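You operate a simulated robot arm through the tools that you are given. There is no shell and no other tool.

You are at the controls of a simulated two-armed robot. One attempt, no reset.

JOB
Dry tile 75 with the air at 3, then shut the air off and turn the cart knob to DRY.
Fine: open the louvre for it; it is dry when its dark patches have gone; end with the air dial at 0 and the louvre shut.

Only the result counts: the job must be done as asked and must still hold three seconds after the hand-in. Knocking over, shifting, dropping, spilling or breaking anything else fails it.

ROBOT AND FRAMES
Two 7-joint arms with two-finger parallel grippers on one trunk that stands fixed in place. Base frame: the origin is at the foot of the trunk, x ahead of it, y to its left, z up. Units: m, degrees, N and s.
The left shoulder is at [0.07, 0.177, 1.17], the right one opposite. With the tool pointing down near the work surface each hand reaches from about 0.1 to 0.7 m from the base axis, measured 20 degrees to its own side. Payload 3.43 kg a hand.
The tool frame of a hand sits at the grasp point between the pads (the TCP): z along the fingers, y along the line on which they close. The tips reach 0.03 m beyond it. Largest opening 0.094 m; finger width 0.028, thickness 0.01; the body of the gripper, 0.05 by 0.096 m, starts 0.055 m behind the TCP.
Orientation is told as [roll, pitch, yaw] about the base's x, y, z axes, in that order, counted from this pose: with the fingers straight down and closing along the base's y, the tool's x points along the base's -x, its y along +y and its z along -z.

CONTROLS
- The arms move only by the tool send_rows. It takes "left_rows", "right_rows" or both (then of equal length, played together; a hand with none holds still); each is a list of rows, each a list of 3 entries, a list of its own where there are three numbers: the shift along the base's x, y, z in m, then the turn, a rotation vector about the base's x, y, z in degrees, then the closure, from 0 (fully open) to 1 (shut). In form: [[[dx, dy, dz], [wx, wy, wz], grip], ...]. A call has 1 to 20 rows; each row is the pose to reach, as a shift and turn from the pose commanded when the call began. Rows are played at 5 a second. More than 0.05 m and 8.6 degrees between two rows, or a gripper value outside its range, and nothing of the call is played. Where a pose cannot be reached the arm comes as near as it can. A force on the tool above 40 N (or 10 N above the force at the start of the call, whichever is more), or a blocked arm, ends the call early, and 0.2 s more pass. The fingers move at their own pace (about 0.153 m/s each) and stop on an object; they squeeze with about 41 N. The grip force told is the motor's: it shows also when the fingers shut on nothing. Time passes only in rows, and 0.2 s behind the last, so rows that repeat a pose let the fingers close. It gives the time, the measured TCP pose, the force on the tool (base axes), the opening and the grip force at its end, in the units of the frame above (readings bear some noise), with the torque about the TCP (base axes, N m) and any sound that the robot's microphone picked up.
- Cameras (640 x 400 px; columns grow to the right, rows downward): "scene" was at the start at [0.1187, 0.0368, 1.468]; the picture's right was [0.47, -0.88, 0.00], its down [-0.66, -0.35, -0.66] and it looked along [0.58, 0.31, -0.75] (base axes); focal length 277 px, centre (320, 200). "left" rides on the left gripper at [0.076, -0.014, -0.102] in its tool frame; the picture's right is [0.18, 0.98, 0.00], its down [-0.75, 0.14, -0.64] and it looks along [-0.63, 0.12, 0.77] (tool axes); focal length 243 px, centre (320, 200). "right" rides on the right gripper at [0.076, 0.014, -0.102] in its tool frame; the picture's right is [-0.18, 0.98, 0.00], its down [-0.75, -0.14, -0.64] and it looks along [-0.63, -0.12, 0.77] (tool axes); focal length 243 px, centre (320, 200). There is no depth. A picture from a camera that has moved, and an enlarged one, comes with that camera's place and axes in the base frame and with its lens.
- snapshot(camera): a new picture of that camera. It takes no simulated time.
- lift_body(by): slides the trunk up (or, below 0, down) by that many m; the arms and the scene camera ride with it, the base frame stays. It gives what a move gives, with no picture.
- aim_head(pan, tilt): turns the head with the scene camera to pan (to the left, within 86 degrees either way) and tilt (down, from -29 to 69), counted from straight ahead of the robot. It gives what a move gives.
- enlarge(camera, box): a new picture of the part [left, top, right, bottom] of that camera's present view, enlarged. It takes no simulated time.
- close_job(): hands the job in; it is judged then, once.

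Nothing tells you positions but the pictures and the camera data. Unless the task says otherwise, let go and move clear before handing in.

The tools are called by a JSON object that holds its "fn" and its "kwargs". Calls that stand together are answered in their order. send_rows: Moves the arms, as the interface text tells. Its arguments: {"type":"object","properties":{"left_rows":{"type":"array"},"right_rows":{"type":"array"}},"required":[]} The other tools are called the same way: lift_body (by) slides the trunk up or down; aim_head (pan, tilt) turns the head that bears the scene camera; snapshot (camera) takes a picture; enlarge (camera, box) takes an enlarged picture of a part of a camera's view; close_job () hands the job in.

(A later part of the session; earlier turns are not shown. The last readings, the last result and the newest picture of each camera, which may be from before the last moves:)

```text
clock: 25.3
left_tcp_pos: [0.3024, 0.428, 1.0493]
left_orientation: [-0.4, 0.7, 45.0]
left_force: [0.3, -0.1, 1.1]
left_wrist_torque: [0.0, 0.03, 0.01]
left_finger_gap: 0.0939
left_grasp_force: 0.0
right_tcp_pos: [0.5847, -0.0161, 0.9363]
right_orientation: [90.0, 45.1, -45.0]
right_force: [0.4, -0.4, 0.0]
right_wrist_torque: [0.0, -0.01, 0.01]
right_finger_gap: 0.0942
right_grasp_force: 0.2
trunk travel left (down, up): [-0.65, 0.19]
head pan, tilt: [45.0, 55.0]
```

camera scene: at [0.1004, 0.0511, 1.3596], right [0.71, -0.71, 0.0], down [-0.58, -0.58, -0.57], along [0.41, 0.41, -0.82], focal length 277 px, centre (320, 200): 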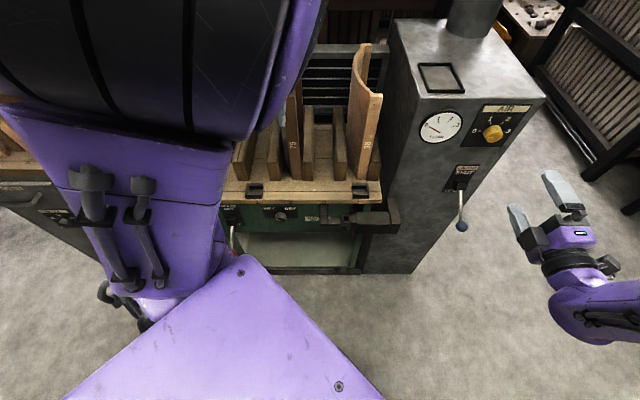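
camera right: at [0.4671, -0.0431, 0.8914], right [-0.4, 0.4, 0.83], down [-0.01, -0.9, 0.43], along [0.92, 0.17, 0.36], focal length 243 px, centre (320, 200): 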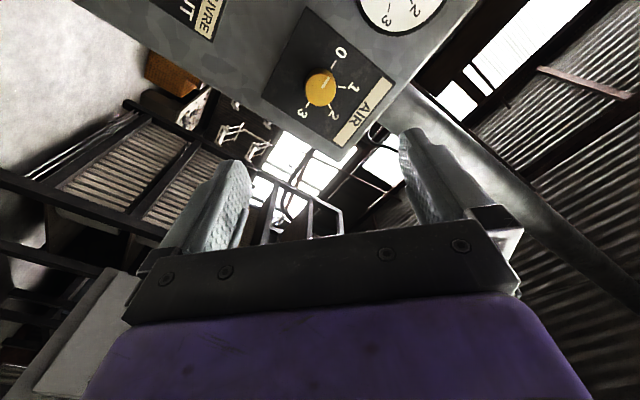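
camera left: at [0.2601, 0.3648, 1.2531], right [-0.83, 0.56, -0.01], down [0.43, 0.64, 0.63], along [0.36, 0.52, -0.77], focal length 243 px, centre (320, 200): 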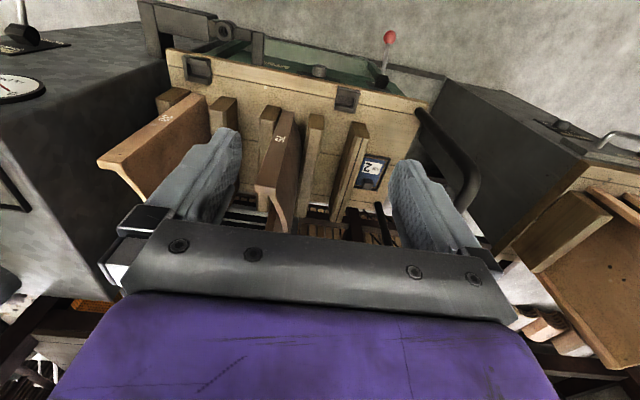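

It reaches +135° exactly, so one grip from -45° to +135° covers the whole dial. I'll roll back to -45° in two calls, then approach the knob.

{"fn": "send_rows", "kwargs": {"right_rows": [[[0, 0, 0], [-5.58, -5.58, 0], 0], [[0, 0, 0], [-11.16, -11.16, 0], 0], [[0, 0, 0], [-16.74, -16.74, 0], 0], [[0, 0, 0], [-22.32, -22.32, 0], 0], [[0, 0, 0], [-27.9, -27.9, 0], 0], [[0, 0, 0], [-33.48, -33.48, 0], 0], [[0, 0, 0], [-39.06, -39.06, 0], 0], [[0, 0, 0], [-44.64, -44.64, 0], 0], [[0, 0, 0], [-50.22, -50.22, 0], 0], [[0, 0, 0], [-55.8, -55.8, 0], 0], [[0, 0, 0], [-61.38, -61.38, 0], 0], [[0, 0, 0], [-66.96, -66.96, 0], 0], [[0, 0, 0], [-72.54, -72.54, 0], 0], [[0, 0, 0], [-78.12, -78.12, 0], 0], [[0, 0, 0], [-83.7, -83.7, 0], 0], [[0, 0, 0], [-89.28, -89.28, 0], 0], [[0, 0, 0], [-94.86, -94.86, 0], 0], [[0, 0, 0], [-100.44, -100.44, 0], 0], [[0, 0, 0], [-106.07, -106.07, 0], 0]]}}

{"fn": "send_rows", "kwargs": {"right_rows": [[[0, 0, 0], [-5.3, -5.3, 0], 0], [[0, 0, 0], [-10.6, -10.6, 0], 0], [[0, 0, 0], [-15.9, -15.9, 0], 0], [[0, 0, 0], [-21.21, -21.21, 0], 0], [[0.025, 0.025, 0], [-21.21, -21.21, 0], 0], [[0.05, 0.05, -0.001], [-21.21, -21.21, 0], 0], [[0.075, 0.075, -0.001], [-21.21, -21.21, 0], 0], [[0.09, 0.089, -0.0015], [-21.21, -21.21, 0], 0], [[0.1, 0.099, -0.0015], [-21.21, -21.21, 0], 0], [[0.1, 0.099, -0.0015], [-21.21, -21.21, 0], 0]]}}

{"fn": "snapshot", "kwargs": {"camera": "right"}}

{"fn": "enlarge", "kwargs": {"camera": "scene", "box": [400, 80, 560, 240]}}

```text
clock: 29.3
left_tcp_pos: [0.3033, 0.4277, 1.0489]
left_orientation: [-0.6, 0.5, 45.1]
left_force: [-0.4, -0.6, 0.1]
left_wrist_torque: [-0.01, -0.02, -0.02]
left_finger_gap: 0.0937
left_grasp_force: 0.1
right_tcp_pos: [0.5854, -0.0154, 0.9342]
right_orientation: [-89.9, -74.8, 135.1]
right_force: [0.1, -1.1, 0.1]
right_wrist_torque: [-0.02, -0.01, -0.01]
right_finger_gap: 0.094
right_grasp_force: 0.1
trunk travel left (down, up): [-0.65, 0.19]
head pan, tilt: [45.0, 55.0]
```

```text
clock: 31.5
left_tcp_pos: [0.3038, 0.4274, 1.0494]
left_orientation: [-0.5, 0.6, 45.1]
left_force: [-0.6, 0.5, 0.5]
left_wrist_torque: [-0.01, 0.0, 0.03]
left_finger_gap: 0.0939
left_grasp_force: 0.0
right_tcp_pos: [0.6867, 0.0818, 0.9333]
right_orientation: [-90.0, -45.1, 135.0]
right_force: [-0.4, -0.5, 0.4]
right_wrist_torque: [-0.01, 0.04, -0.02]
right_finger_gap: 0.0939
right_grasp_force: 0.1
trunk travel left (down, up): [-0.65, 0.19]
head pan, tilt: [45.0, 55.0]
```

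```text
taken
camera right: at [0.6435, -0.0213, 0.869], right [-0.58, 0.58, -0.56], down [-0.76, -0.15, 0.63], along [0.29, 0.8, 0.53], focal length 243 px, centre (320, 200)
```

right: 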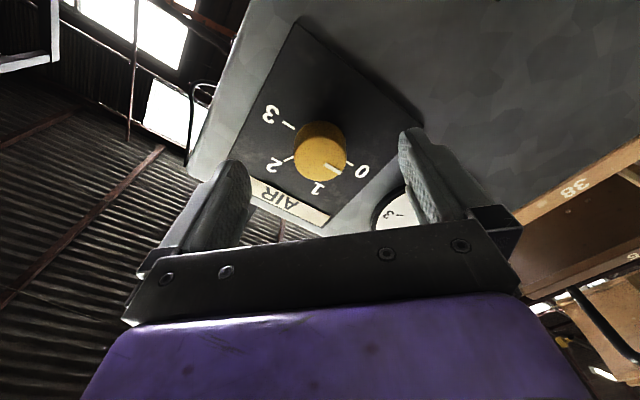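

```text
2.50 times, centred on (480, 160) of scene
camera zoom: at [0.1003, 0.051, 1.3596], right [0.71, -0.71, 0.0], down [-0.58, -0.58, -0.57], along [0.41, 0.41, -0.82], focal length 692 px, centre (-80, 300)
```

zoom: 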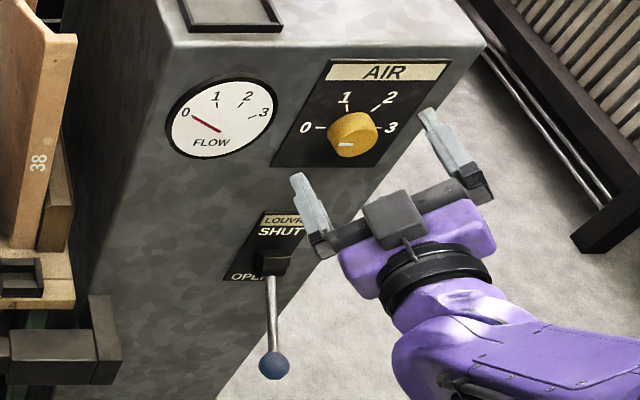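

The knob is centred between the fingers. I'll advance the last 1.8 cm slowly, then close on it.

{"fn": "send_rows", "kwargs": {"right_rows": [[[0.005, 0.005, 0], [0, 0, 0], 0], [[0.009, 0.009, 0], [0, 0, 0], 0], [[0.0125, 0.0125, 0], [0, 0, 0], 0], [[0.0125, 0.0125, 0], [0, 0, 0], 0]]}}

{"fn": "snapshot", "kwargs": {"camera": "right"}}

```text
clock: 32.5
left_tcp_pos: [0.3045, 0.4279, 1.0499]
left_orientation: [-0.5, 0.6, 45.1]
left_force: [-1.4, 0.4, -0.4]
left_wrist_torque: [0.01, 0.0, 0.02]
left_finger_gap: 0.094
left_grasp_force: 0.1
right_tcp_pos: [0.6979, 0.0945, 0.9325]
right_orientation: [-90.0, -45.0, 135.0]
right_force: [0.3, -0.5, 0.6]
right_wrist_torque: [-0.01, -0.02, 0.03]
right_finger_gap: 0.0941
right_grasp_force: 0.0
trunk travel left (down, up): [-0.65, 0.19]
head pan, tilt: [45.0, 55.0]
```

```text
taken
camera right: at [0.6555, -0.0081, 0.8692], right [-0.58, 0.58, -0.57], down [-0.76, -0.15, 0.63], along [0.29, 0.8, 0.53], focal length 243 px, centre (320, 200)
```

right: 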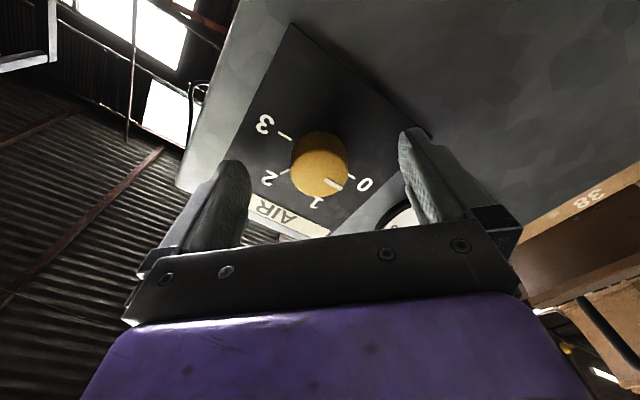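

No contact with the panel, and the alignment is good. I'll close on the knob.

{"fn": "send_rows", "kwargs": {"right_rows": [[[0.001, 0.001, 0], [0, 0, 0], 0.6], [[0.001, 0.001, 0], [0, 0, 0], 1], [[0.001, 0.001, 0], [0, 0, 0], 1], [[0.001, 0.001, 0], [0, 0, 0], 1]]}}

{"fn": "snapshot", "kwargs": {"camera": "right"}}

```text
clock: 33.5
left_tcp_pos: [0.3045, 0.4271, 1.0496]
left_orientation: [-0.5, 0.6, 45.1]
left_force: [0.7, -0.3, 1.0]
left_wrist_torque: [-0.02, 0.02, 0.01]
left_finger_gap: 0.0941
left_grasp_force: 0.1
right_tcp_pos: [0.6981, 0.0964, 0.9339]
right_orientation: [-90.0, -44.9, 135.1]
right_force: [2.1, -2.8, 4.1]
right_wrist_torque: [0.02, -0.03, -0.19]
right_finger_gap: 0.035
right_grasp_force: 45.1
trunk travel left (down, up): [-0.65, 0.19]
head pan, tilt: [45.0, 55.0]
```

```text
taken
camera right: at [0.6569, -0.0072, 0.8698], right [-0.58, 0.58, -0.57], down [-0.76, -0.15, 0.63], along [0.29, 0.8, 0.53], focal length 243 px, centre (320, 200)
```

right: 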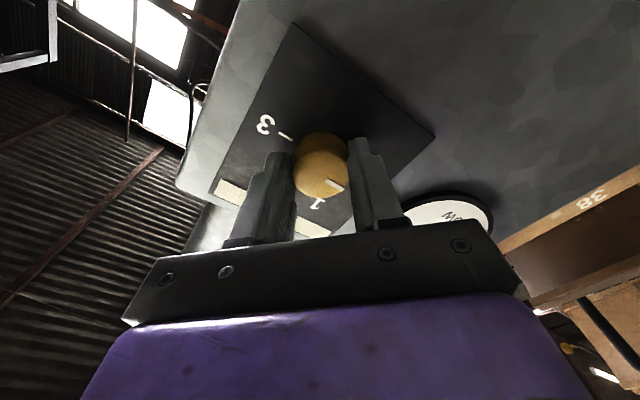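

I have the knob (gap 0.035 m). I'll turn it +60° clockwise first and check that the pointer follows.

{"fn": "send_rows", "kwargs": {"right_rows": [[[0, 0, 0], [5.3, 5.3, 0], 1], [[0, 0, 0], [10.61, 10.61, 0], 1], [[0, 0, 0], [15.91, 15.91, 0], 1], [[0, 0, 0], [21.21, 21.21, 0], 1], [[0, 0, 0], [26.52, 26.52, 0], 1], [[0, 0, 0], [31.82, 31.82, 0], 1], [[0, 0, 0], [37.12, 37.12, 0], 1], [[0, 0, 0], [42.43, 42.43, 0], 1]]}}

{"fn": "snapshot", "kwargs": {"camera": "right"}}

{"fn": "enlarge", "kwargs": {"camera": "scene", "box": [400, 80, 560, 240]}}

```text
clock: 35.3
left_tcp_pos: [0.3024, 0.428, 1.049]
left_orientation: [-0.6, 0.7, 45.3]
left_force: [-0.3, 0.5, 0.1]
left_wrist_torque: [0.02, 0.03, 0.01]
left_finger_gap: 0.0938
left_grasp_force: 0.0
right_tcp_pos: [0.698, 0.0969, 0.9335]
right_orientation: [89.7, -75.0, -44.7]
right_force: [-6.7, -0.1, -1.4]
right_wrist_torque: [0.15, -0.18, 0.39]
right_finger_gap: 0.035
right_grasp_force: 45.4
trunk travel left (down, up): [-0.65, 0.19]
head pan, tilt: [45.0, 55.0]
```

```text
taken
camera right: at [0.601, 0.0483, 0.8637], right [-0.64, 0.64, 0.43], down [-0.22, -0.69, 0.69], along [0.74, 0.35, 0.58], focal length 243 px, centre (320, 200)
```

right: 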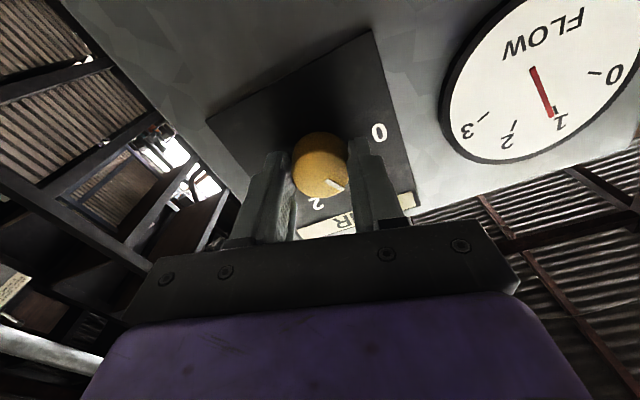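

```text
2.50 times, centred on (480, 160) of scene
camera zoom: at [0.0991, 0.0512, 1.3597], right [0.71, -0.71, 0.0], down [-0.58, -0.58, -0.57], along [0.41, 0.41, -0.82], focal length 692 px, centre (-80, 300)
```

zoom: 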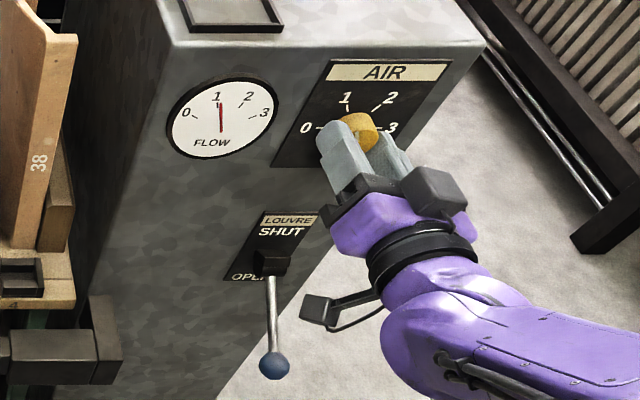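

The flow gauge has followed to 1. I'll turn another 120° to reach 3.

{"fn": "send_rows", "kwargs": {"right_rows": [[[0, 0, 0], [5.66, 5.66, 0], 1], [[0, 0, 0], [11.31, 11.31, 0], 1], [[0, 0, 0], [16.97, 16.97, 0], 1], [[0, 0, 0], [22.63, 22.63, 0], 1], [[0, 0, 0], [28.28, 28.28, 0], 1], [[0, 0, 0], [33.94, 33.94, 0], 1], [[0, 0, 0], [39.6, 39.6, 0], 1], [[0, 0, 0], [45.25, 45.25, 0], 1], [[0, 0, 0], [50.91, 50.91, 0], 1], [[0, 0, 0], [56.57, 56.57, 0], 1], [[0, 0, 0], [62.23, 62.23, 0], 1], [[0, 0, 0], [67.88, 67.88, 0], 1], [[0, 0, 0], [73.54, 73.54, 0], 1], [[0, 0, 0], [79.2, 79.2, 0], 1], [[0, 0, 0], [84.85, 84.85, 0], 1]]}}

{"fn": "snapshot", "kwargs": {"camera": "right"}}

{"fn": "snapshot", "kwargs": {"camera": "scene"}}

{"fn": "enlarge", "kwargs": {"camera": "scene", "box": [400, 80, 560, 240]}}

```text
clock: 38.5
left_tcp_pos: [0.3019, 0.4284, 1.0499]
left_orientation: [-0.7, 0.5, 45.0]
left_force: [-0.1, 0.0, 1.4]
left_wrist_torque: [0.03, 0.0, 0.03]
left_finger_gap: 0.0941
left_grasp_force: 0.1
right_tcp_pos: [0.6967, 0.0977, 0.9353]
right_orientation: [90.1, 45.0, -44.9]
right_force: [-14.2, 6.0, 2.0]
right_wrist_torque: [0.12, -0.18, 0.54]
right_finger_gap: 0.0349
right_grasp_force: 44.7
trunk travel left (down, up): [-0.65, 0.19]
head pan, tilt: [45.0, 55.0]
```

```text
taken
camera right: at [0.5931, 0.0563, 1.0001], right [0.58, -0.58, 0.57], down [-0.15, -0.76, -0.63], along [0.8, 0.29, -0.53], focal length 243 px, centre (320, 200)
```

right: 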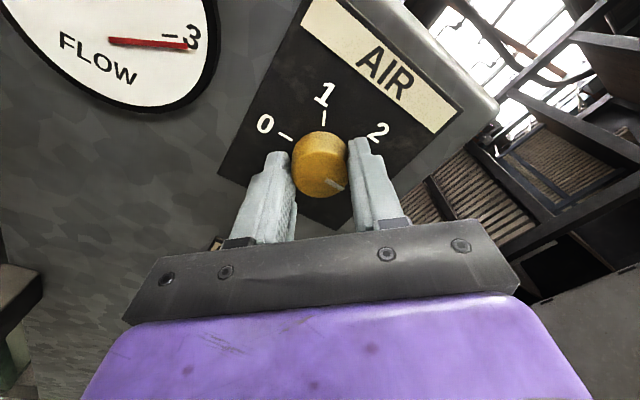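

```text
taken
camera scene: at [0.097, 0.0525, 1.3599], right [0.71, -0.71, 0.0], down [-0.58, -0.58, -0.57], along [0.41, 0.4, -0.82], focal length 277 px, centre (320, 200)
```

scene: 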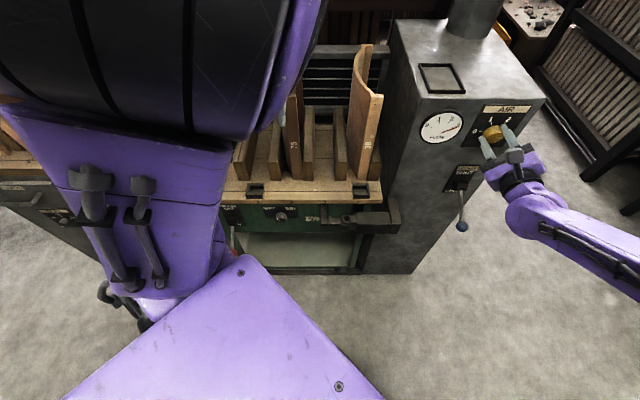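

```text
2.50 times, centred on (480, 160) of scene
camera zoom: at [0.097, 0.0525, 1.3599], right [0.71, -0.71, 0.0], down [-0.58, -0.58, -0.57], along [0.41, 0.4, -0.82], focal length 692 px, centre (-80, 300)
```

zoom: 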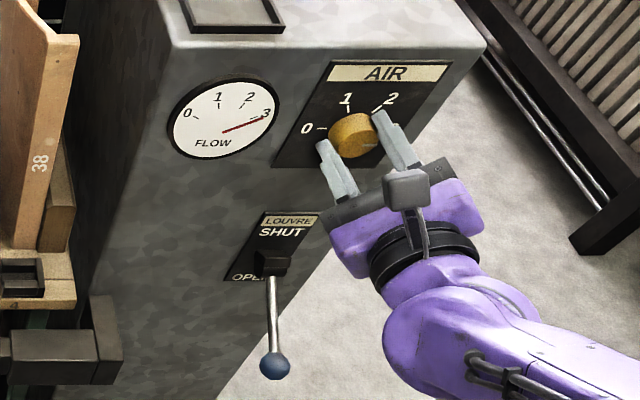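

The flow gauge reads 3 and the knob points at 3. I'll hold the knob here and look at tile 75.

{"fn": "enlarge", "kwargs": {"camera": "scene", "box": [230, 40, 400, 200]}}

{"fn": "snapshot", "kwargs": {"camera": "left"}}

{"fn": "enlarge", "kwargs": {"camera": "left", "box": [90, 40, 450, 260]}}

```text
2.50 times, centred on (315, 120) of scene
camera zoom: at [0.097, 0.0525, 1.3599], right [0.71, -0.71, 0.0], down [-0.58, -0.58, -0.57], along [0.41, 0.4, -0.82], focal length 692 px, centre (332, 400)
```

zoom: 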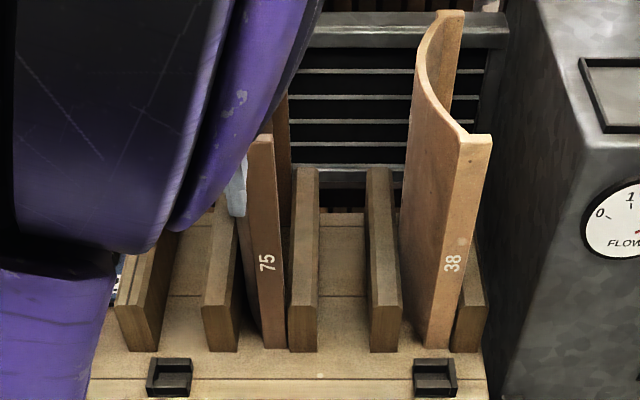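

```text
taken
camera left: at [0.2584, 0.3658, 1.1529], right [-0.83, 0.56, -0.01], down [0.43, 0.64, 0.63], along [0.36, 0.52, -0.77], focal length 243 px, centre (320, 200)
```

left: 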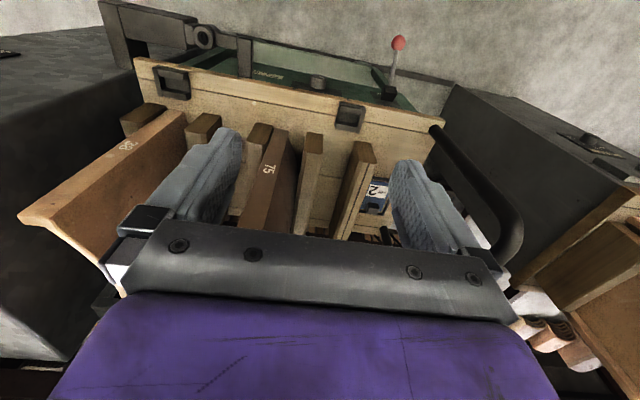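

```text
1.78 times, centred on (270, 150) of left
camera zoom: at [0.2584, 0.3658, 1.1529], right [-0.83, 0.56, -0.01], down [0.43, 0.64, 0.63], along [0.36, 0.52, -0.77], focal length 431 px, centre (409, 289)
```

zoom: 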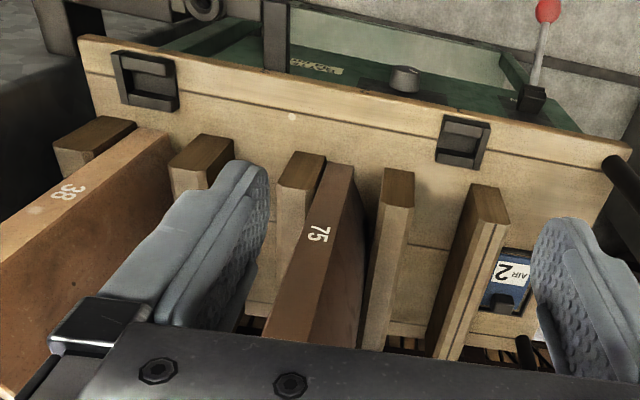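

Everything is holding with the air at 3. To watch tile 75's inner face I'll bring the left hand camera back up toward its first viewing position, well above the tile tops.

{"fn": "send_rows", "kwargs": {"left_rows": [[[0, 0, 0.04], [0, 0, 0], 0], [[0, 0, 0.08], [0, 0, -5], 0], [[0.02, 0, 0.1], [0, 0, -12], 0], [[0.05, 0, 0.1], [0, 0, -20], 0], [[0.08, 0, 0.1], [0, 0, -28], 0], [[0.11, 0, 0.1], [0, 0, -36], 0], [[0.14, 0, 0.1], [0, 0, -44], 0]]}}

{"fn": "snapshot", "kwargs": {"camera": "left"}}

{"fn": "snapshot", "kwargs": {"camera": "scene"}}

```text
clock: 40.1
left_tcp_pos: [0.4406, 0.4275, 1.1521]
left_orientation: [0.0, 0.0, 0.8]
left_force: [-0.3, -0.5, 0.5]
left_wrist_torque: [0.0, 0.0, 0.01]
left_finger_gap: 0.0938
left_grasp_force: 0.0
left hand out of reach, approached as far as the arm can: row 1, 2
right_tcp_pos: [0.6974, 0.0974, 0.9364]
right_orientation: [90.1, 44.8, -44.9]
right_force: [-11.1, 5.4, 4.3]
right_wrist_torque: [0.07, -0.12, 0.26]
right_finger_gap: 0.0351
right_grasp_force: 45.4
trunk travel left (down, up): [-0.65, 0.19]
head pan, tilt: [45.0, 55.0]
```

```text
taken
camera left: at [0.365, 0.4126, 1.2546], right [-0.2, 0.98, 0.0], down [0.75, 0.15, 0.64], along [0.63, 0.13, -0.77], focal length 243 px, centre (320, 200)
```

left: 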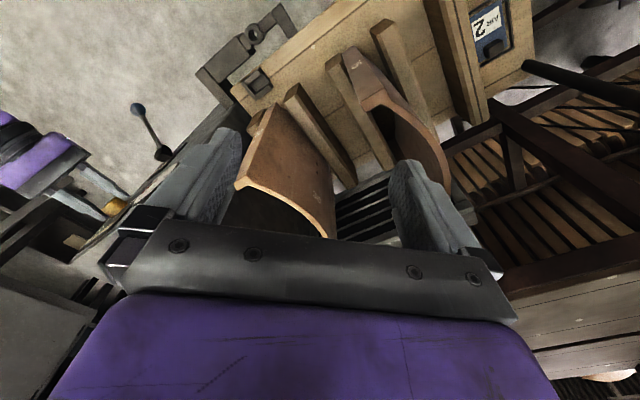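

```text
taken
camera scene: at [0.0972, 0.0524, 1.3599], right [0.71, -0.71, 0.0], down [-0.58, -0.58, -0.57], along [0.41, 0.4, -0.82], focal length 277 px, centre (320, 200)
```

scene: 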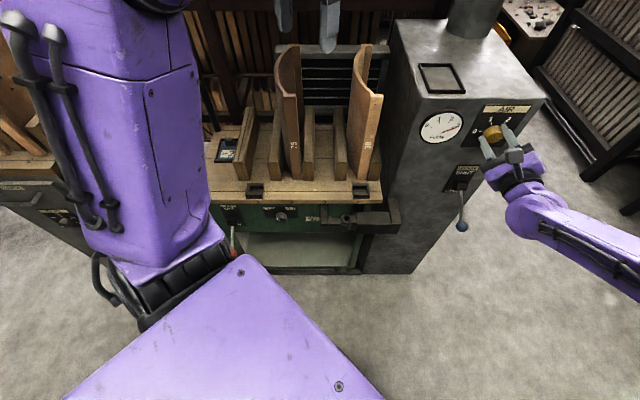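

{"fn": "enlarge", "kwargs": {"camera": "scene", "box": [260, 35, 350, 185]}}

{"fn": "enlarge", "kwargs": {"camera": "left", "box": [320, 30, 480, 220]}}

```text
2.67 times, centred on (305, 110) of scene
camera zoom: at [0.0972, 0.0524, 1.3599], right [0.71, -0.71, 0.0], down [-0.58, -0.58, -0.57], along [0.41, 0.4, -0.82], focal length 738 px, centre (360, 440)
```

zoom: 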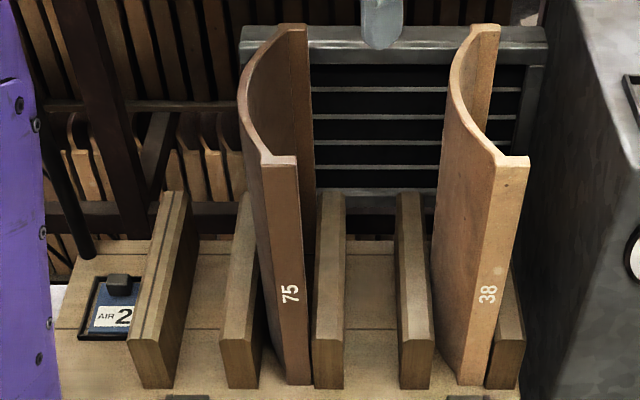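

```text
2.11 times, centred on (400, 125) of left
camera zoom: at [0.365, 0.4126, 1.2546], right [-0.2, 0.98, 0.0], down [0.75, 0.15, 0.64], along [0.63, 0.13, -0.77], focal length 511 px, centre (152, 358)
```

zoom: 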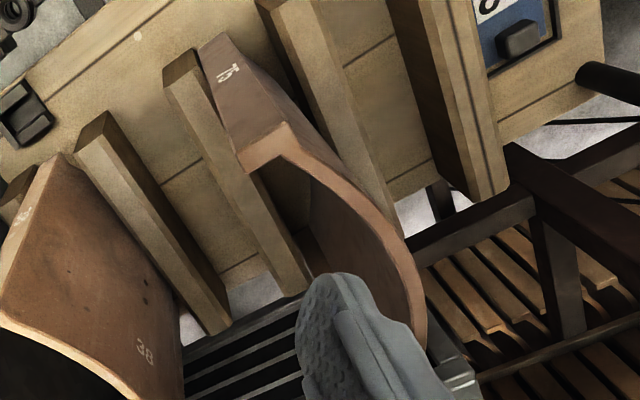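

I'll wait four seconds in this pose and compare the same views.

{"fn": "send_rows", "kwargs": {"left_rows": [[[0, 0, 0], [0, 0, 0], 0], [[0, 0, 0], [0, 0, 0], 0], [[0, 0, 0], [0, 0, 0], 0], [[0, 0, 0], [0, 0, 0], 0], [[0, 0, 0], [0, 0, 0], 0], [[0, 0, 0], [0, 0, 0], 0], [[0, 0, 0], [0, 0, 0], 0], [[0, 0, 0], [0, 0, 0], 0], [[0, 0, 0], [0, 0, 0], 0], [[0, 0, 0], [0, 0, 0], 0], [[0, 0, 0], [0, 0, 0], 0], [[0, 0, 0], [0, 0, 0], 0], [[0, 0, 0], [0, 0, 0], 0], [[0, 0, 0], [0, 0, 0], 0], [[0, 0, 0], [0, 0, 0], 0], [[0, 0, 0], [0, 0, 0], 0], [[0, 0, 0], [0, 0, 0], 0], [[0, 0, 0], [0, 0, 0], 0], [[0, 0, 0], [0, 0, 0], 0], [[0, 0, 0], [0, 0, 0], 0]]}}

{"fn": "enlarge", "kwargs": {"camera": "scene", "box": [260, 35, 350, 185]}}

{"fn": "enlarge", "kwargs": {"camera": "left", "box": [320, 30, 480, 220]}}

{"fn": "enlarge", "kwargs": {"camera": "scene", "box": [400, 80, 560, 240]}}

```text
clock: 44.3
left_tcp_pos: [0.4402, 0.4283, 1.1521]
left_orientation: [-0.1, 0.0, 0.9]
left_force: [0.6, 0.3, -0.7]
left_wrist_torque: [-0.02, 0.02, 0.01]
left_finger_gap: 0.094
left_grasp_force: 0.1
right_tcp_pos: [0.6973, 0.0981, 0.9358]
right_orientation: [90.1, 44.9, -44.9]
right_force: [-9.4, 4.3, 6.1]
right_wrist_torque: [0.1, -0.11, 0.27]
right_finger_gap: 0.0351
right_grasp_force: 44.6
trunk travel left (down, up): [-0.65, 0.19]
head pan, tilt: [45.0, 55.0]
```

```text
2.67 times, centred on (305, 110) of scene
camera zoom: at [0.0972, 0.0521, 1.3599], right [0.71, -0.71, 0.0], down [-0.58, -0.58, -0.57], along [0.41, 0.41, -0.82], focal length 738 px, centre (360, 440)
```

zoom: 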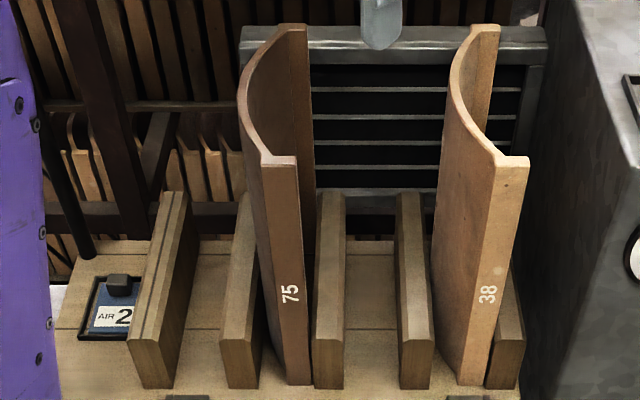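

```text
2.11 times, centred on (400, 125) of left
camera zoom: at [0.3646, 0.4124, 1.2546], right [-0.2, 0.98, 0.0], down [0.75, 0.16, 0.64], along [0.63, 0.13, -0.77], focal length 511 px, centre (152, 358)
```

zoom: 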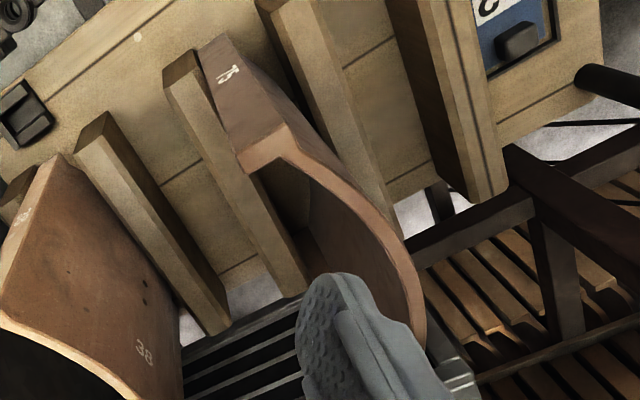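

```text
2.50 times, centred on (480, 160) of scene
camera zoom: at [0.0972, 0.0521, 1.3599], right [0.71, -0.71, 0.0], down [-0.58, -0.58, -0.57], along [0.41, 0.41, -0.82], focal length 692 px, centre (-80, 300)
```

zoom: 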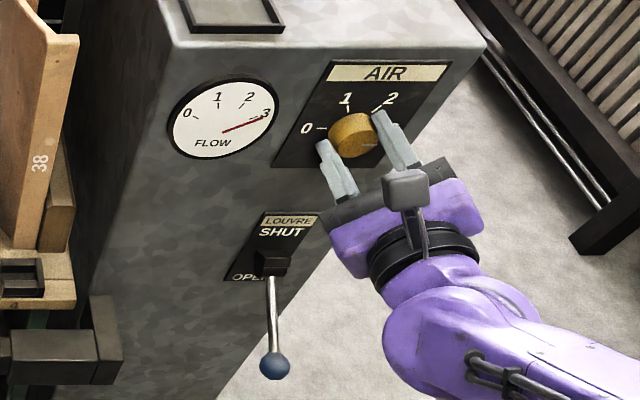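

The flow holds at 3. I can't yet see tile 75's outer (left) face, so I'll swing the left hand camera round to look at it from the left, staying high.

{"fn": "send_rows", "kwargs": {"left_rows": [[[-0.018, 0.024, 0], [0, 0, -7], 0], [[-0.035, 0.048, 0], [0, 0, -14], 0], [[-0.052, 0.072, 0], [0, 0, -21], 0], [[-0.07, 0.096, 0], [0, 0, -28], 0], [[-0.088, 0.12, 0], [0, 0, -35], 0], [[-0.105, 0.144, 0], [0, 0, -42], 0], [[-0.122, 0.168, 0], [0, 0, -49], 0], [[-0.14, 0.19, 0], [0, 0, -56], 0], [[-0.14, 0.19, 0], [0, 0, -56], 0]]}}

{"fn": "snapshot", "kwargs": {"camera": "left"}}

{"fn": "snapshot", "kwargs": {"camera": "scene"}}

```text
clock: 46.3
left_tcp_pos: [0.3023, 0.6169, 1.1532]
left_orientation: [-0.1, 0.0, -55.1]
left_force: [0.0, -0.1, -0.1]
left_wrist_torque: [-0.01, -0.01, -0.01]
left_finger_gap: 0.0939
left_grasp_force: 0.1
right_tcp_pos: [0.6968, 0.0971, 0.9363]
right_orientation: [90.0, 44.9, -44.8]
right_force: [-8.5, 3.5, 6.6]
right_wrist_torque: [-0.02, 0.04, 0.02]
right_finger_gap: 0.0351
right_grasp_force: 44.9
trunk travel left (down, up): [-0.65, 0.19]
head pan, tilt: [45.0, 55.0]
```

```text
taken
camera left: at [0.2475, 0.6707, 1.2554], right [0.7, 0.71, 0.0], down [0.55, -0.54, 0.64], along [0.46, -0.45, -0.77], focal length 243 px, centre (320, 200)
```

left: 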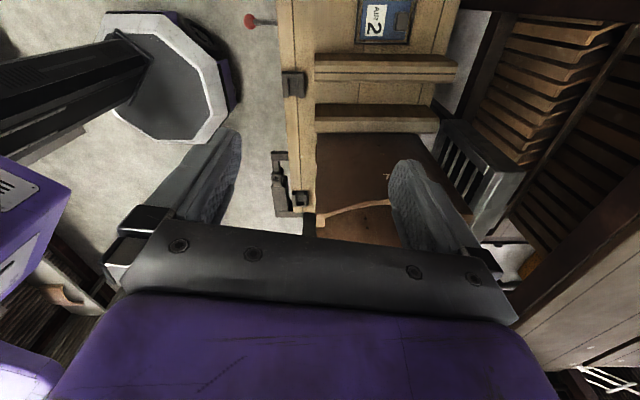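

```text
taken
camera scene: at [0.0973, 0.0521, 1.3599], right [0.71, -0.71, 0.0], down [-0.58, -0.58, -0.57], along [0.41, 0.41, -0.82], focal length 277 px, centre (320, 200)
```

scene: 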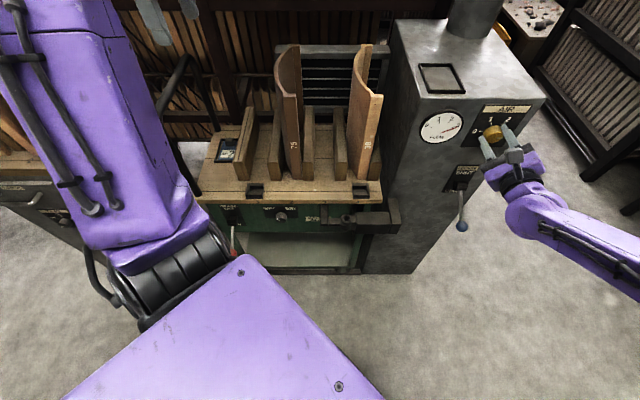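

{"fn": "enlarge", "kwargs": {"camera": "left", "box": [280, 90, 480, 250]}}

{"fn": "enlarge", "kwargs": {"camera": "scene", "box": [260, 35, 350, 185]}}

```text
2.50 times, centred on (380, 170) of left
camera zoom: at [0.2475, 0.6707, 1.2554], right [0.7, 0.71, 0.0], down [0.55, -0.54, 0.64], along [0.46, -0.45, -0.77], focal length 606 px, centre (170, 275)
```

zoom: 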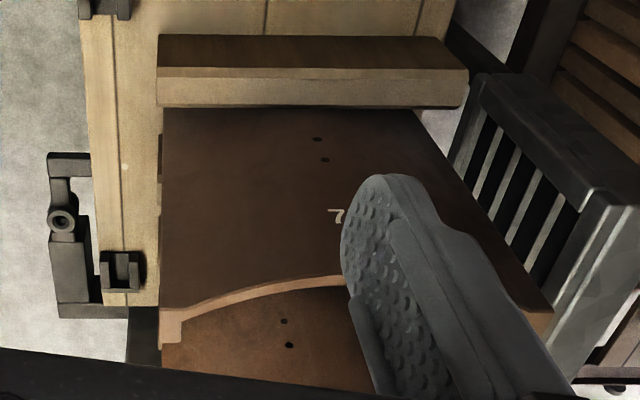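

```text
2.67 times, centred on (305, 110) of scene
camera zoom: at [0.0973, 0.0521, 1.3599], right [0.71, -0.71, 0.0], down [-0.58, -0.58, -0.57], along [0.41, 0.41, -0.82], focal length 738 px, centre (360, 440)
```

zoom: 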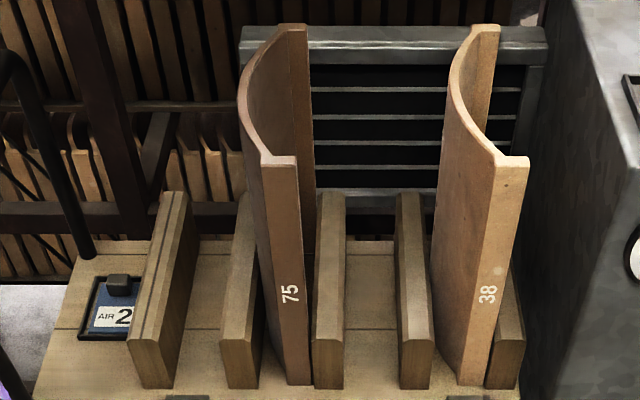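

From here I see tile 75's outer face (dark brown, with the "7" partly hidden). I'll wait and compare.

{"fn": "send_rows", "kwargs": {"left_rows": [[[0, 0, 0], [0, 0, 0], 0], [[0, 0, 0], [0, 0, 0], 0], [[0, 0, 0], [0, 0, 0], 0], [[0, 0, 0], [0, 0, 0], 0], [[0, 0, 0], [0, 0, 0], 0], [[0, 0, 0], [0, 0, 0], 0], [[0, 0, 0], [0, 0, 0], 0], [[0, 0, 0], [0, 0, 0], 0], [[0, 0, 0], [0, 0, 0], 0], [[0, 0, 0], [0, 0, 0], 0], [[0, 0, 0], [0, 0, 0], 0], [[0, 0, 0], [0, 0, 0], 0], [[0, 0, 0], [0, 0, 0], 0], [[0, 0, 0], [0, 0, 0], 0], [[0, 0, 0], [0, 0, 0], 0], [[0, 0, 0], [0, 0, 0], 0], [[0, 0, 0], [0, 0, 0], 0], [[0, 0, 0], [0, 0, 0], 0], [[0, 0, 0], [0, 0, 0], 0], [[0, 0, 0], [0, 0, 0], 0]]}}

{"fn": "enlarge", "kwargs": {"camera": "left", "box": [280, 90, 480, 250]}}

{"fn": "enlarge", "kwargs": {"camera": "scene", "box": [260, 35, 350, 185]}}

```text
clock: 50.5
left_tcp_pos: [0.3019, 0.6167, 1.1529]
left_orientation: [0.1, 0.0, -55.1]
left_force: [-0.3, 0.3, -0.5]
left_wrist_torque: [0.0, -0.03, 0.0]
left_finger_gap: 0.0941
left_grasp_force: 0.1
right_tcp_pos: [0.6971, 0.0984, 0.9357]
right_orientation: [90.1, 44.9, -44.9]
right_force: [-9.7, 1.7, 4.4]
right_wrist_torque: [0.07, -0.12, 0.21]
right_finger_gap: 0.0349
right_grasp_force: 44.5
trunk travel left (down, up): [-0.65, 0.19]
head pan, tilt: [45.0, 55.0]
```

```text
2.50 times, centred on (380, 170) of left
camera zoom: at [0.2477, 0.6702, 1.2556], right [0.7, 0.71, 0.0], down [0.55, -0.54, 0.64], along [0.46, -0.45, -0.77], focal length 606 px, centre (170, 275)
```

zoom: 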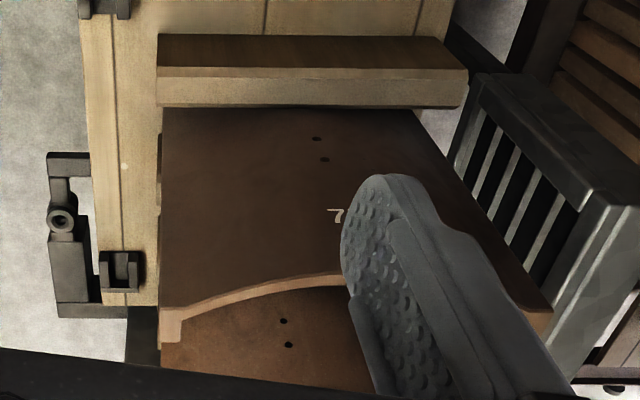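

```text
2.67 times, centred on (305, 110) of scene
camera zoom: at [0.0974, 0.0519, 1.3599], right [0.71, -0.71, 0.0], down [-0.58, -0.58, -0.57], along [0.41, 0.41, -0.82], focal length 738 px, centre (360, 440)
```

zoom: 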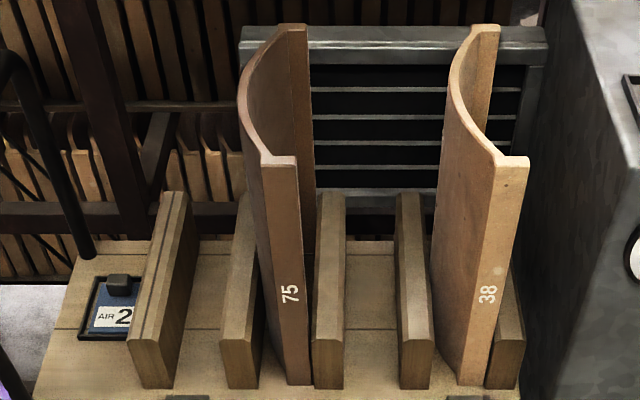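

There's a slight lightening, but it's slow. I'll keep waiting and comparing.

{"fn": "send_rows", "kwargs": {"left_rows": [[[0, 0, 0], [0, 0, 0], 0], [[0, 0, 0], [0, 0, 0], 0], [[0, 0, 0], [0, 0, 0], 0], [[0, 0, 0], [0, 0, 0], 0], [[0, 0, 0], [0, 0, 0], 0], [[0, 0, 0], [0, 0, 0], 0], [[0, 0, 0], [0, 0, 0], 0], [[0, 0, 0], [0, 0, 0], 0], [[0, 0, 0], [0, 0, 0], 0], [[0, 0, 0], [0, 0, 0], 0], [[0, 0, 0], [0, 0, 0], 0], [[0, 0, 0], [0, 0, 0], 0], [[0, 0, 0], [0, 0, 0], 0], [[0, 0, 0], [0, 0, 0], 0], [[0, 0, 0], [0, 0, 0], 0], [[0, 0, 0], [0, 0, 0], 0], [[0, 0, 0], [0, 0, 0], 0], [[0, 0, 0], [0, 0, 0], 0], [[0, 0, 0], [0, 0, 0], 0], [[0, 0, 0], [0, 0, 0], 0]]}}

{"fn": "send_rows", "kwargs": {"left_rows": [[[0, 0, 0], [0, 0, 0], 0], [[0, 0, 0], [0, 0, 0], 0], [[0, 0, 0], [0, 0, 0], 0], [[0, 0, 0], [0, 0, 0], 0], [[0, 0, 0], [0, 0, 0], 0], [[0, 0, 0], [0, 0, 0], 0], [[0, 0, 0], [0, 0, 0], 0], [[0, 0, 0], [0, 0, 0], 0], [[0, 0, 0], [0, 0, 0], 0], [[0, 0, 0], [0, 0, 0], 0], [[0, 0, 0], [0, 0, 0], 0], [[0, 0, 0], [0, 0, 0], 0], [[0, 0, 0], [0, 0, 0], 0], [[0, 0, 0], [0, 0, 0], 0], [[0, 0, 0], [0, 0, 0], 0], [[0, 0, 0], [0, 0, 0], 0], [[0, 0, 0], [0, 0, 0], 0], [[0, 0, 0], [0, 0, 0], 0], [[0, 0, 0], [0, 0, 0], 0], [[0, 0, 0], [0, 0, 0], 0]]}}

{"fn": "enlarge", "kwargs": {"camera": "left", "box": [280, 90, 480, 250]}}

{"fn": "enlarge", "kwargs": {"camera": "scene", "box": [260, 35, 350, 185]}}

```text
clock: 54.7
left_tcp_pos: [0.303, 0.6161, 1.1522]
left_orientation: [0.0, 0.0, -54.9]
left_force: [-0.5, 0.7, -0.5]
left_wrist_torque: [-0.01, -0.01, 0.02]
left_finger_gap: 0.0942
left_grasp_force: 0.0
right_tcp_pos: [0.6981, 0.098, 0.9364]
right_orientation: [90.0, 44.9, -44.9]
right_force: [-8.9, 1.5, 5.2]
right_wrist_torque: [0.07, -0.11, 0.23]
right_finger_gap: 0.0353
right_grasp_force: 45.0
trunk travel left (down, up): [-0.65, 0.19]
head pan, tilt: [45.0, 55.0]
```

```text
clock: 58.9
left_tcp_pos: [0.3029, 0.6163, 1.1523]
left_orientation: [0.1, 0.0, -55.0]
left_force: [0.1, -0.6, -0.9]
left_wrist_torque: [0.03, -0.02, -0.01]
left_finger_gap: 0.0938
left_grasp_force: 0.0
right_tcp_pos: [0.6982, 0.0981, 0.9364]
right_orientation: [90.2, 44.9, -45.0]
right_force: [-8.9, 1.8, 4.2]
right_wrist_torque: [0.08, -0.07, 0.23]
right_finger_gap: 0.035
right_grasp_force: 44.6
trunk travel left (down, up): [-0.65, 0.19]
head pan, tilt: [45.0, 55.0]
```

```text
2.50 times, centred on (380, 170) of left
camera zoom: at [0.2478, 0.6701, 1.2556], right [0.7, 0.71, 0.0], down [0.55, -0.54, 0.64], along [0.46, -0.45, -0.77], focal length 606 px, centre (170, 275)
```

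zoom: 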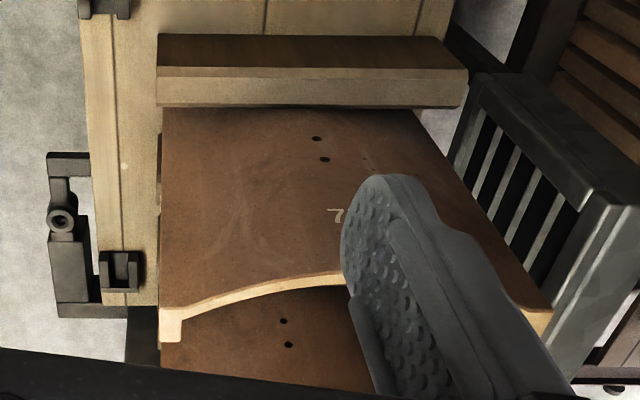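

```text
2.67 times, centred on (305, 110) of scene
camera zoom: at [0.0975, 0.0518, 1.3599], right [0.71, -0.71, 0.0], down [-0.58, -0.58, -0.57], along [0.41, 0.41, -0.82], focal length 738 px, centre (360, 440)
```

zoom: 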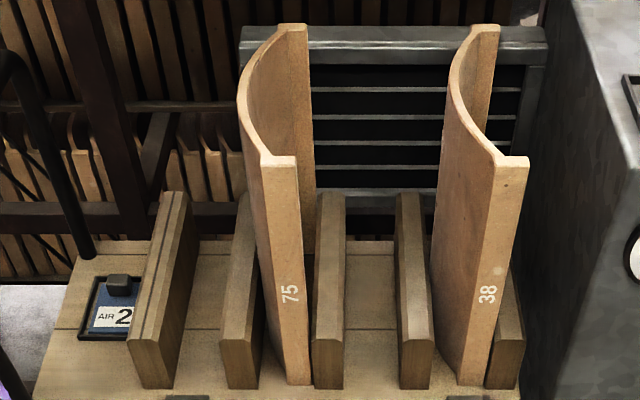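

Tile 75 has now lightened to match tile 38. I'll zoom in for any remaining dark patches.

{"fn": "enlarge", "kwargs": {"camera": "left", "box": [320, 125, 420, 215]}}

{"fn": "enlarge", "kwargs": {"camera": "scene", "box": [285, 35, 345, 135]}}

{"fn": "enlarge", "kwargs": {"camera": "scene", "box": [270, 90, 320, 185]}}

```text
4.44 times, centred on (370, 170) of left
camera zoom: at [0.2478, 0.6701, 1.2556], right [0.7, 0.71, 0.0], down [0.55, -0.54, 0.64], along [0.46, -0.45, -0.77], focal length 1078 px, centre (98, 333)
```

zoom: 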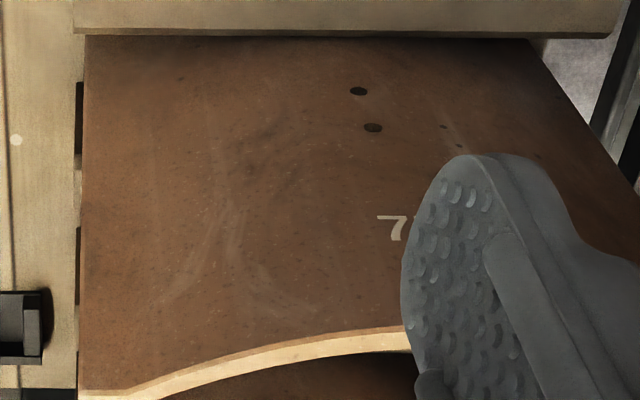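

```text
4.00 times, centred on (315, 85) of scene
camera zoom: at [0.0975, 0.0518, 1.3599], right [0.71, -0.71, 0.0], down [-0.58, -0.58, -0.57], along [0.41, 0.41, -0.82], focal length 1106 px, centre (340, 660)
```

zoom: 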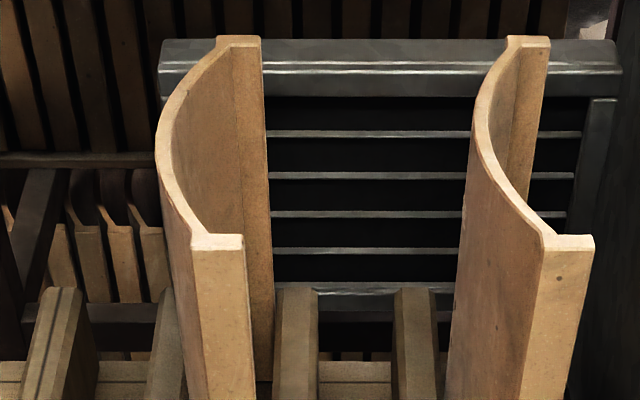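

```text
4.21 times, centred on (295, 138) of scene
camera zoom: at [0.0975, 0.0518, 1.3599], right [0.71, -0.71, 0.0], down [-0.58, -0.58, -0.57], along [0.41, 0.41, -0.82], focal length 1165 px, centre (425, 463)
```

zoom: 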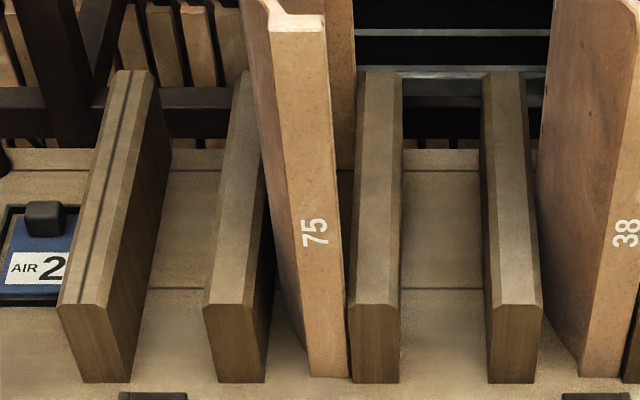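

It looks dry. I'll hold two more seconds to confirm the colour has stopped changing.

{"fn": "send_rows", "kwargs": {"left_rows": [[[0, 0, 0], [0, 0, 0], 0], [[0, 0, 0], [0, 0, 0], 0], [[0, 0, 0], [0, 0, 0], 0], [[0, 0, 0], [0, 0, 0], 0], [[0, 0, 0], [0, 0, 0], 0], [[0, 0, 0], [0, 0, 0], 0], [[0, 0, 0], [0, 0, 0], 0], [[0, 0, 0], [0, 0, 0], 0]]}}

{"fn": "enlarge", "kwargs": {"camera": "left", "box": [320, 125, 420, 215]}}

{"fn": "enlarge", "kwargs": {"camera": "scene", "box": [285, 35, 345, 135]}}

```text
clock: 60.7
left_tcp_pos: [0.3024, 0.6169, 1.1527]
left_orientation: [0.1, -0.1, -55.0]
left_force: [-0.9, 1.1, 1.1]
left_wrist_torque: [0.0, 0.0, 0.02]
left_finger_gap: 0.094
left_grasp_force: 0.0
right_tcp_pos: [0.6964, 0.0988, 0.9359]
right_orientation: [90.2, 45.0, -44.9]
right_force: [-9.9, 1.4, 3.3]
right_wrist_torque: [0.09, -0.1, 0.2]
right_finger_gap: 0.0348
right_grasp_force: 44.9
trunk travel left (down, up): [-0.65, 0.19]
head pan, tilt: [45.0, 55.0]
```

```text
4.44 times, centred on (370, 170) of left
camera zoom: at [0.2478, 0.6701, 1.2557], right [0.7, 0.71, 0.0], down [0.55, -0.54, 0.64], along [0.46, -0.45, -0.77], focal length 1078 px, centre (98, 333)
```

zoom: 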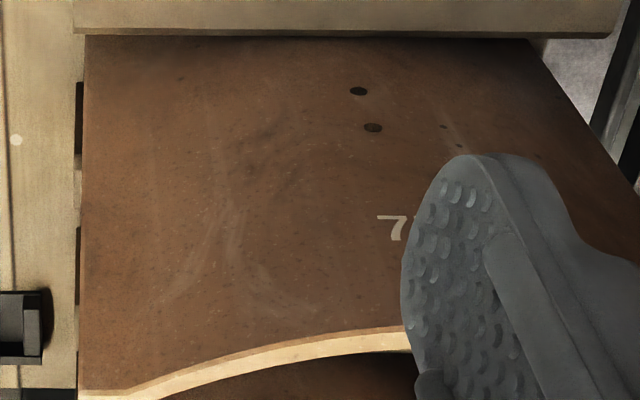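

```text
4.00 times, centred on (315, 85) of scene
camera zoom: at [0.0975, 0.0518, 1.3599], right [0.71, -0.71, 0.0], down [-0.58, -0.58, -0.57], along [0.41, 0.41, -0.82], focal length 1106 px, centre (340, 660)
```

zoom: 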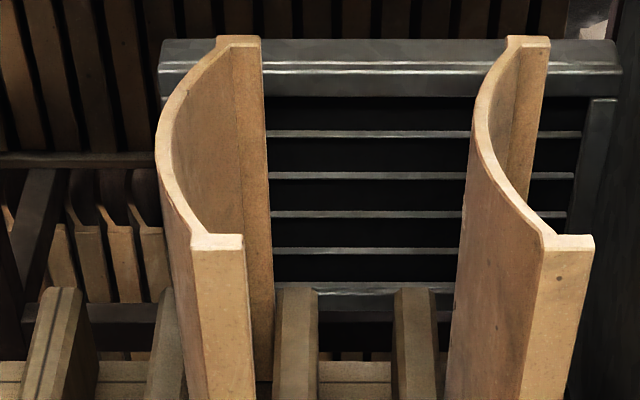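

The colour is stable, so tile 75 is dry. I'll turn the air back: -120° first, then -60° to 0.

{"fn": "send_rows", "kwargs": {"right_rows": [[[0, 0, 0], [-5.66, -5.66, 0], 1], [[0, 0, 0], [-11.31, -11.31, 0], 1], [[0, 0, 0], [-16.97, -16.97, 0], 1], [[0, 0, 0], [-22.63, -22.63, 0], 1], [[0, 0, 0], [-28.28, -28.28, 0], 1], [[0, 0, 0], [-33.94, -33.94, 0], 1], [[0, 0, 0], [-39.6, -39.6, 0], 1], [[0, 0, 0], [-45.25, -45.25, 0], 1], [[0, 0, 0], [-50.91, -50.91, 0], 1], [[0, 0, 0], [-56.57, -56.57, 0], 1], [[0, 0, 0], [-62.23, -62.23, 0], 1], [[0, 0, 0], [-67.88, -67.88, 0], 1], [[0, 0, 0], [-73.54, -73.54, 0], 1], [[0, 0, 0], [-79.2, -79.2, 0], 1], [[0, 0, 0], [-84.85, -84.85, 0], 1]]}}

{"fn": "send_rows", "kwargs": {"right_rows": [[[0, 0, 0], [-5.3, -5.3, 0], 1], [[0, 0, 0], [-10.61, -10.61, 0], 1], [[0, 0, 0], [-15.91, -15.91, 0], 1], [[0, 0, 0], [-21.21, -21.21, 0], 1], [[0, 0, 0], [-26.52, -26.52, 0], 1], [[0, 0, 0], [-31.82, -31.82, 0], 1], [[0, 0, 0], [-37.12, -37.12, 0], 1], [[0, 0, 0], [-42.43, -42.43, 0], 1]]}}

{"fn": "snapshot", "kwargs": {"camera": "right"}}

{"fn": "enlarge", "kwargs": {"camera": "scene", "box": [400, 80, 560, 240]}}

```text
clock: 63.9
left_tcp_pos: [0.304, 0.6165, 1.1519]
left_orientation: [-0.1, 0.0, -55.1]
left_force: [0.1, -0.3, -0.7]
left_wrist_torque: [-0.01, -0.05, -0.01]
left_finger_gap: 0.0939
left_grasp_force: 0.0
right_tcp_pos: [0.6981, 0.0964, 0.9333]
right_orientation: [90.0, -75.2, -45.1]
right_force: [-6.3, 0.9, -1.5]
right_wrist_torque: [-0.13, 0.13, -0.01]
right_finger_gap: 0.0351
right_grasp_force: 44.6
trunk travel left (down, up): [-0.65, 0.19]
head pan, tilt: [45.0, 55.0]
```

```text
clock: 65.7
left_tcp_pos: [0.3048, 0.6155, 1.1515]
left_orientation: [0.0, 0.1, -54.9]
left_force: [-0.7, -0.9, 0.2]
left_wrist_torque: [0.02, -0.03, 0.0]
left_finger_gap: 0.094
left_grasp_force: 0.1
right_tcp_pos: [0.6987, 0.0963, 0.9347]
right_orientation: [-90.1, -44.7, 134.9]
right_force: [-4.4, -2.4, -0.4]
right_wrist_torque: [-0.17, 0.27, -0.01]
right_finger_gap: 0.0348
right_grasp_force: 44.9
trunk travel left (down, up): [-0.65, 0.19]
head pan, tilt: [45.0, 55.0]
```

```text
taken
camera right: at [0.6566, -0.007, 0.8704], right [-0.58, 0.58, -0.57], down [-0.76, -0.15, 0.63], along [0.28, 0.8, 0.53], focal length 243 px, centre (320, 200)
```

right: 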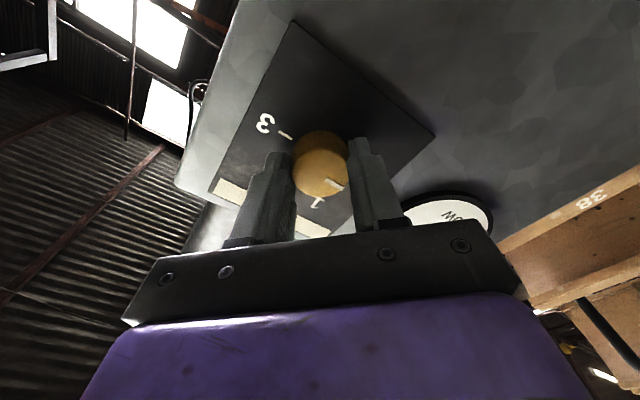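

```text
2.50 times, centred on (480, 160) of scene
camera zoom: at [0.0997, 0.0512, 1.3597], right [0.71, -0.71, 0.0], down [-0.58, -0.58, -0.57], along [0.41, 0.41, -0.82], focal length 692 px, centre (-80, 300)
```

zoom: 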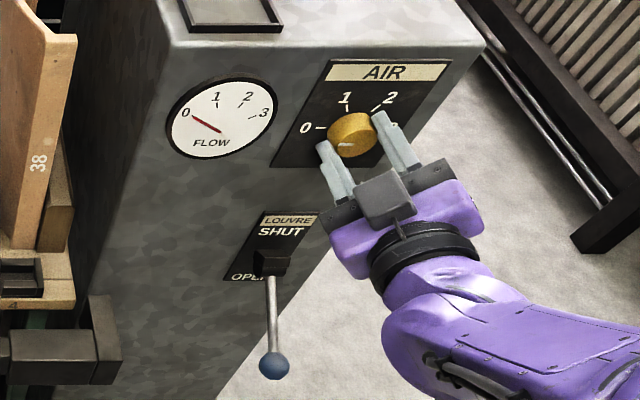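

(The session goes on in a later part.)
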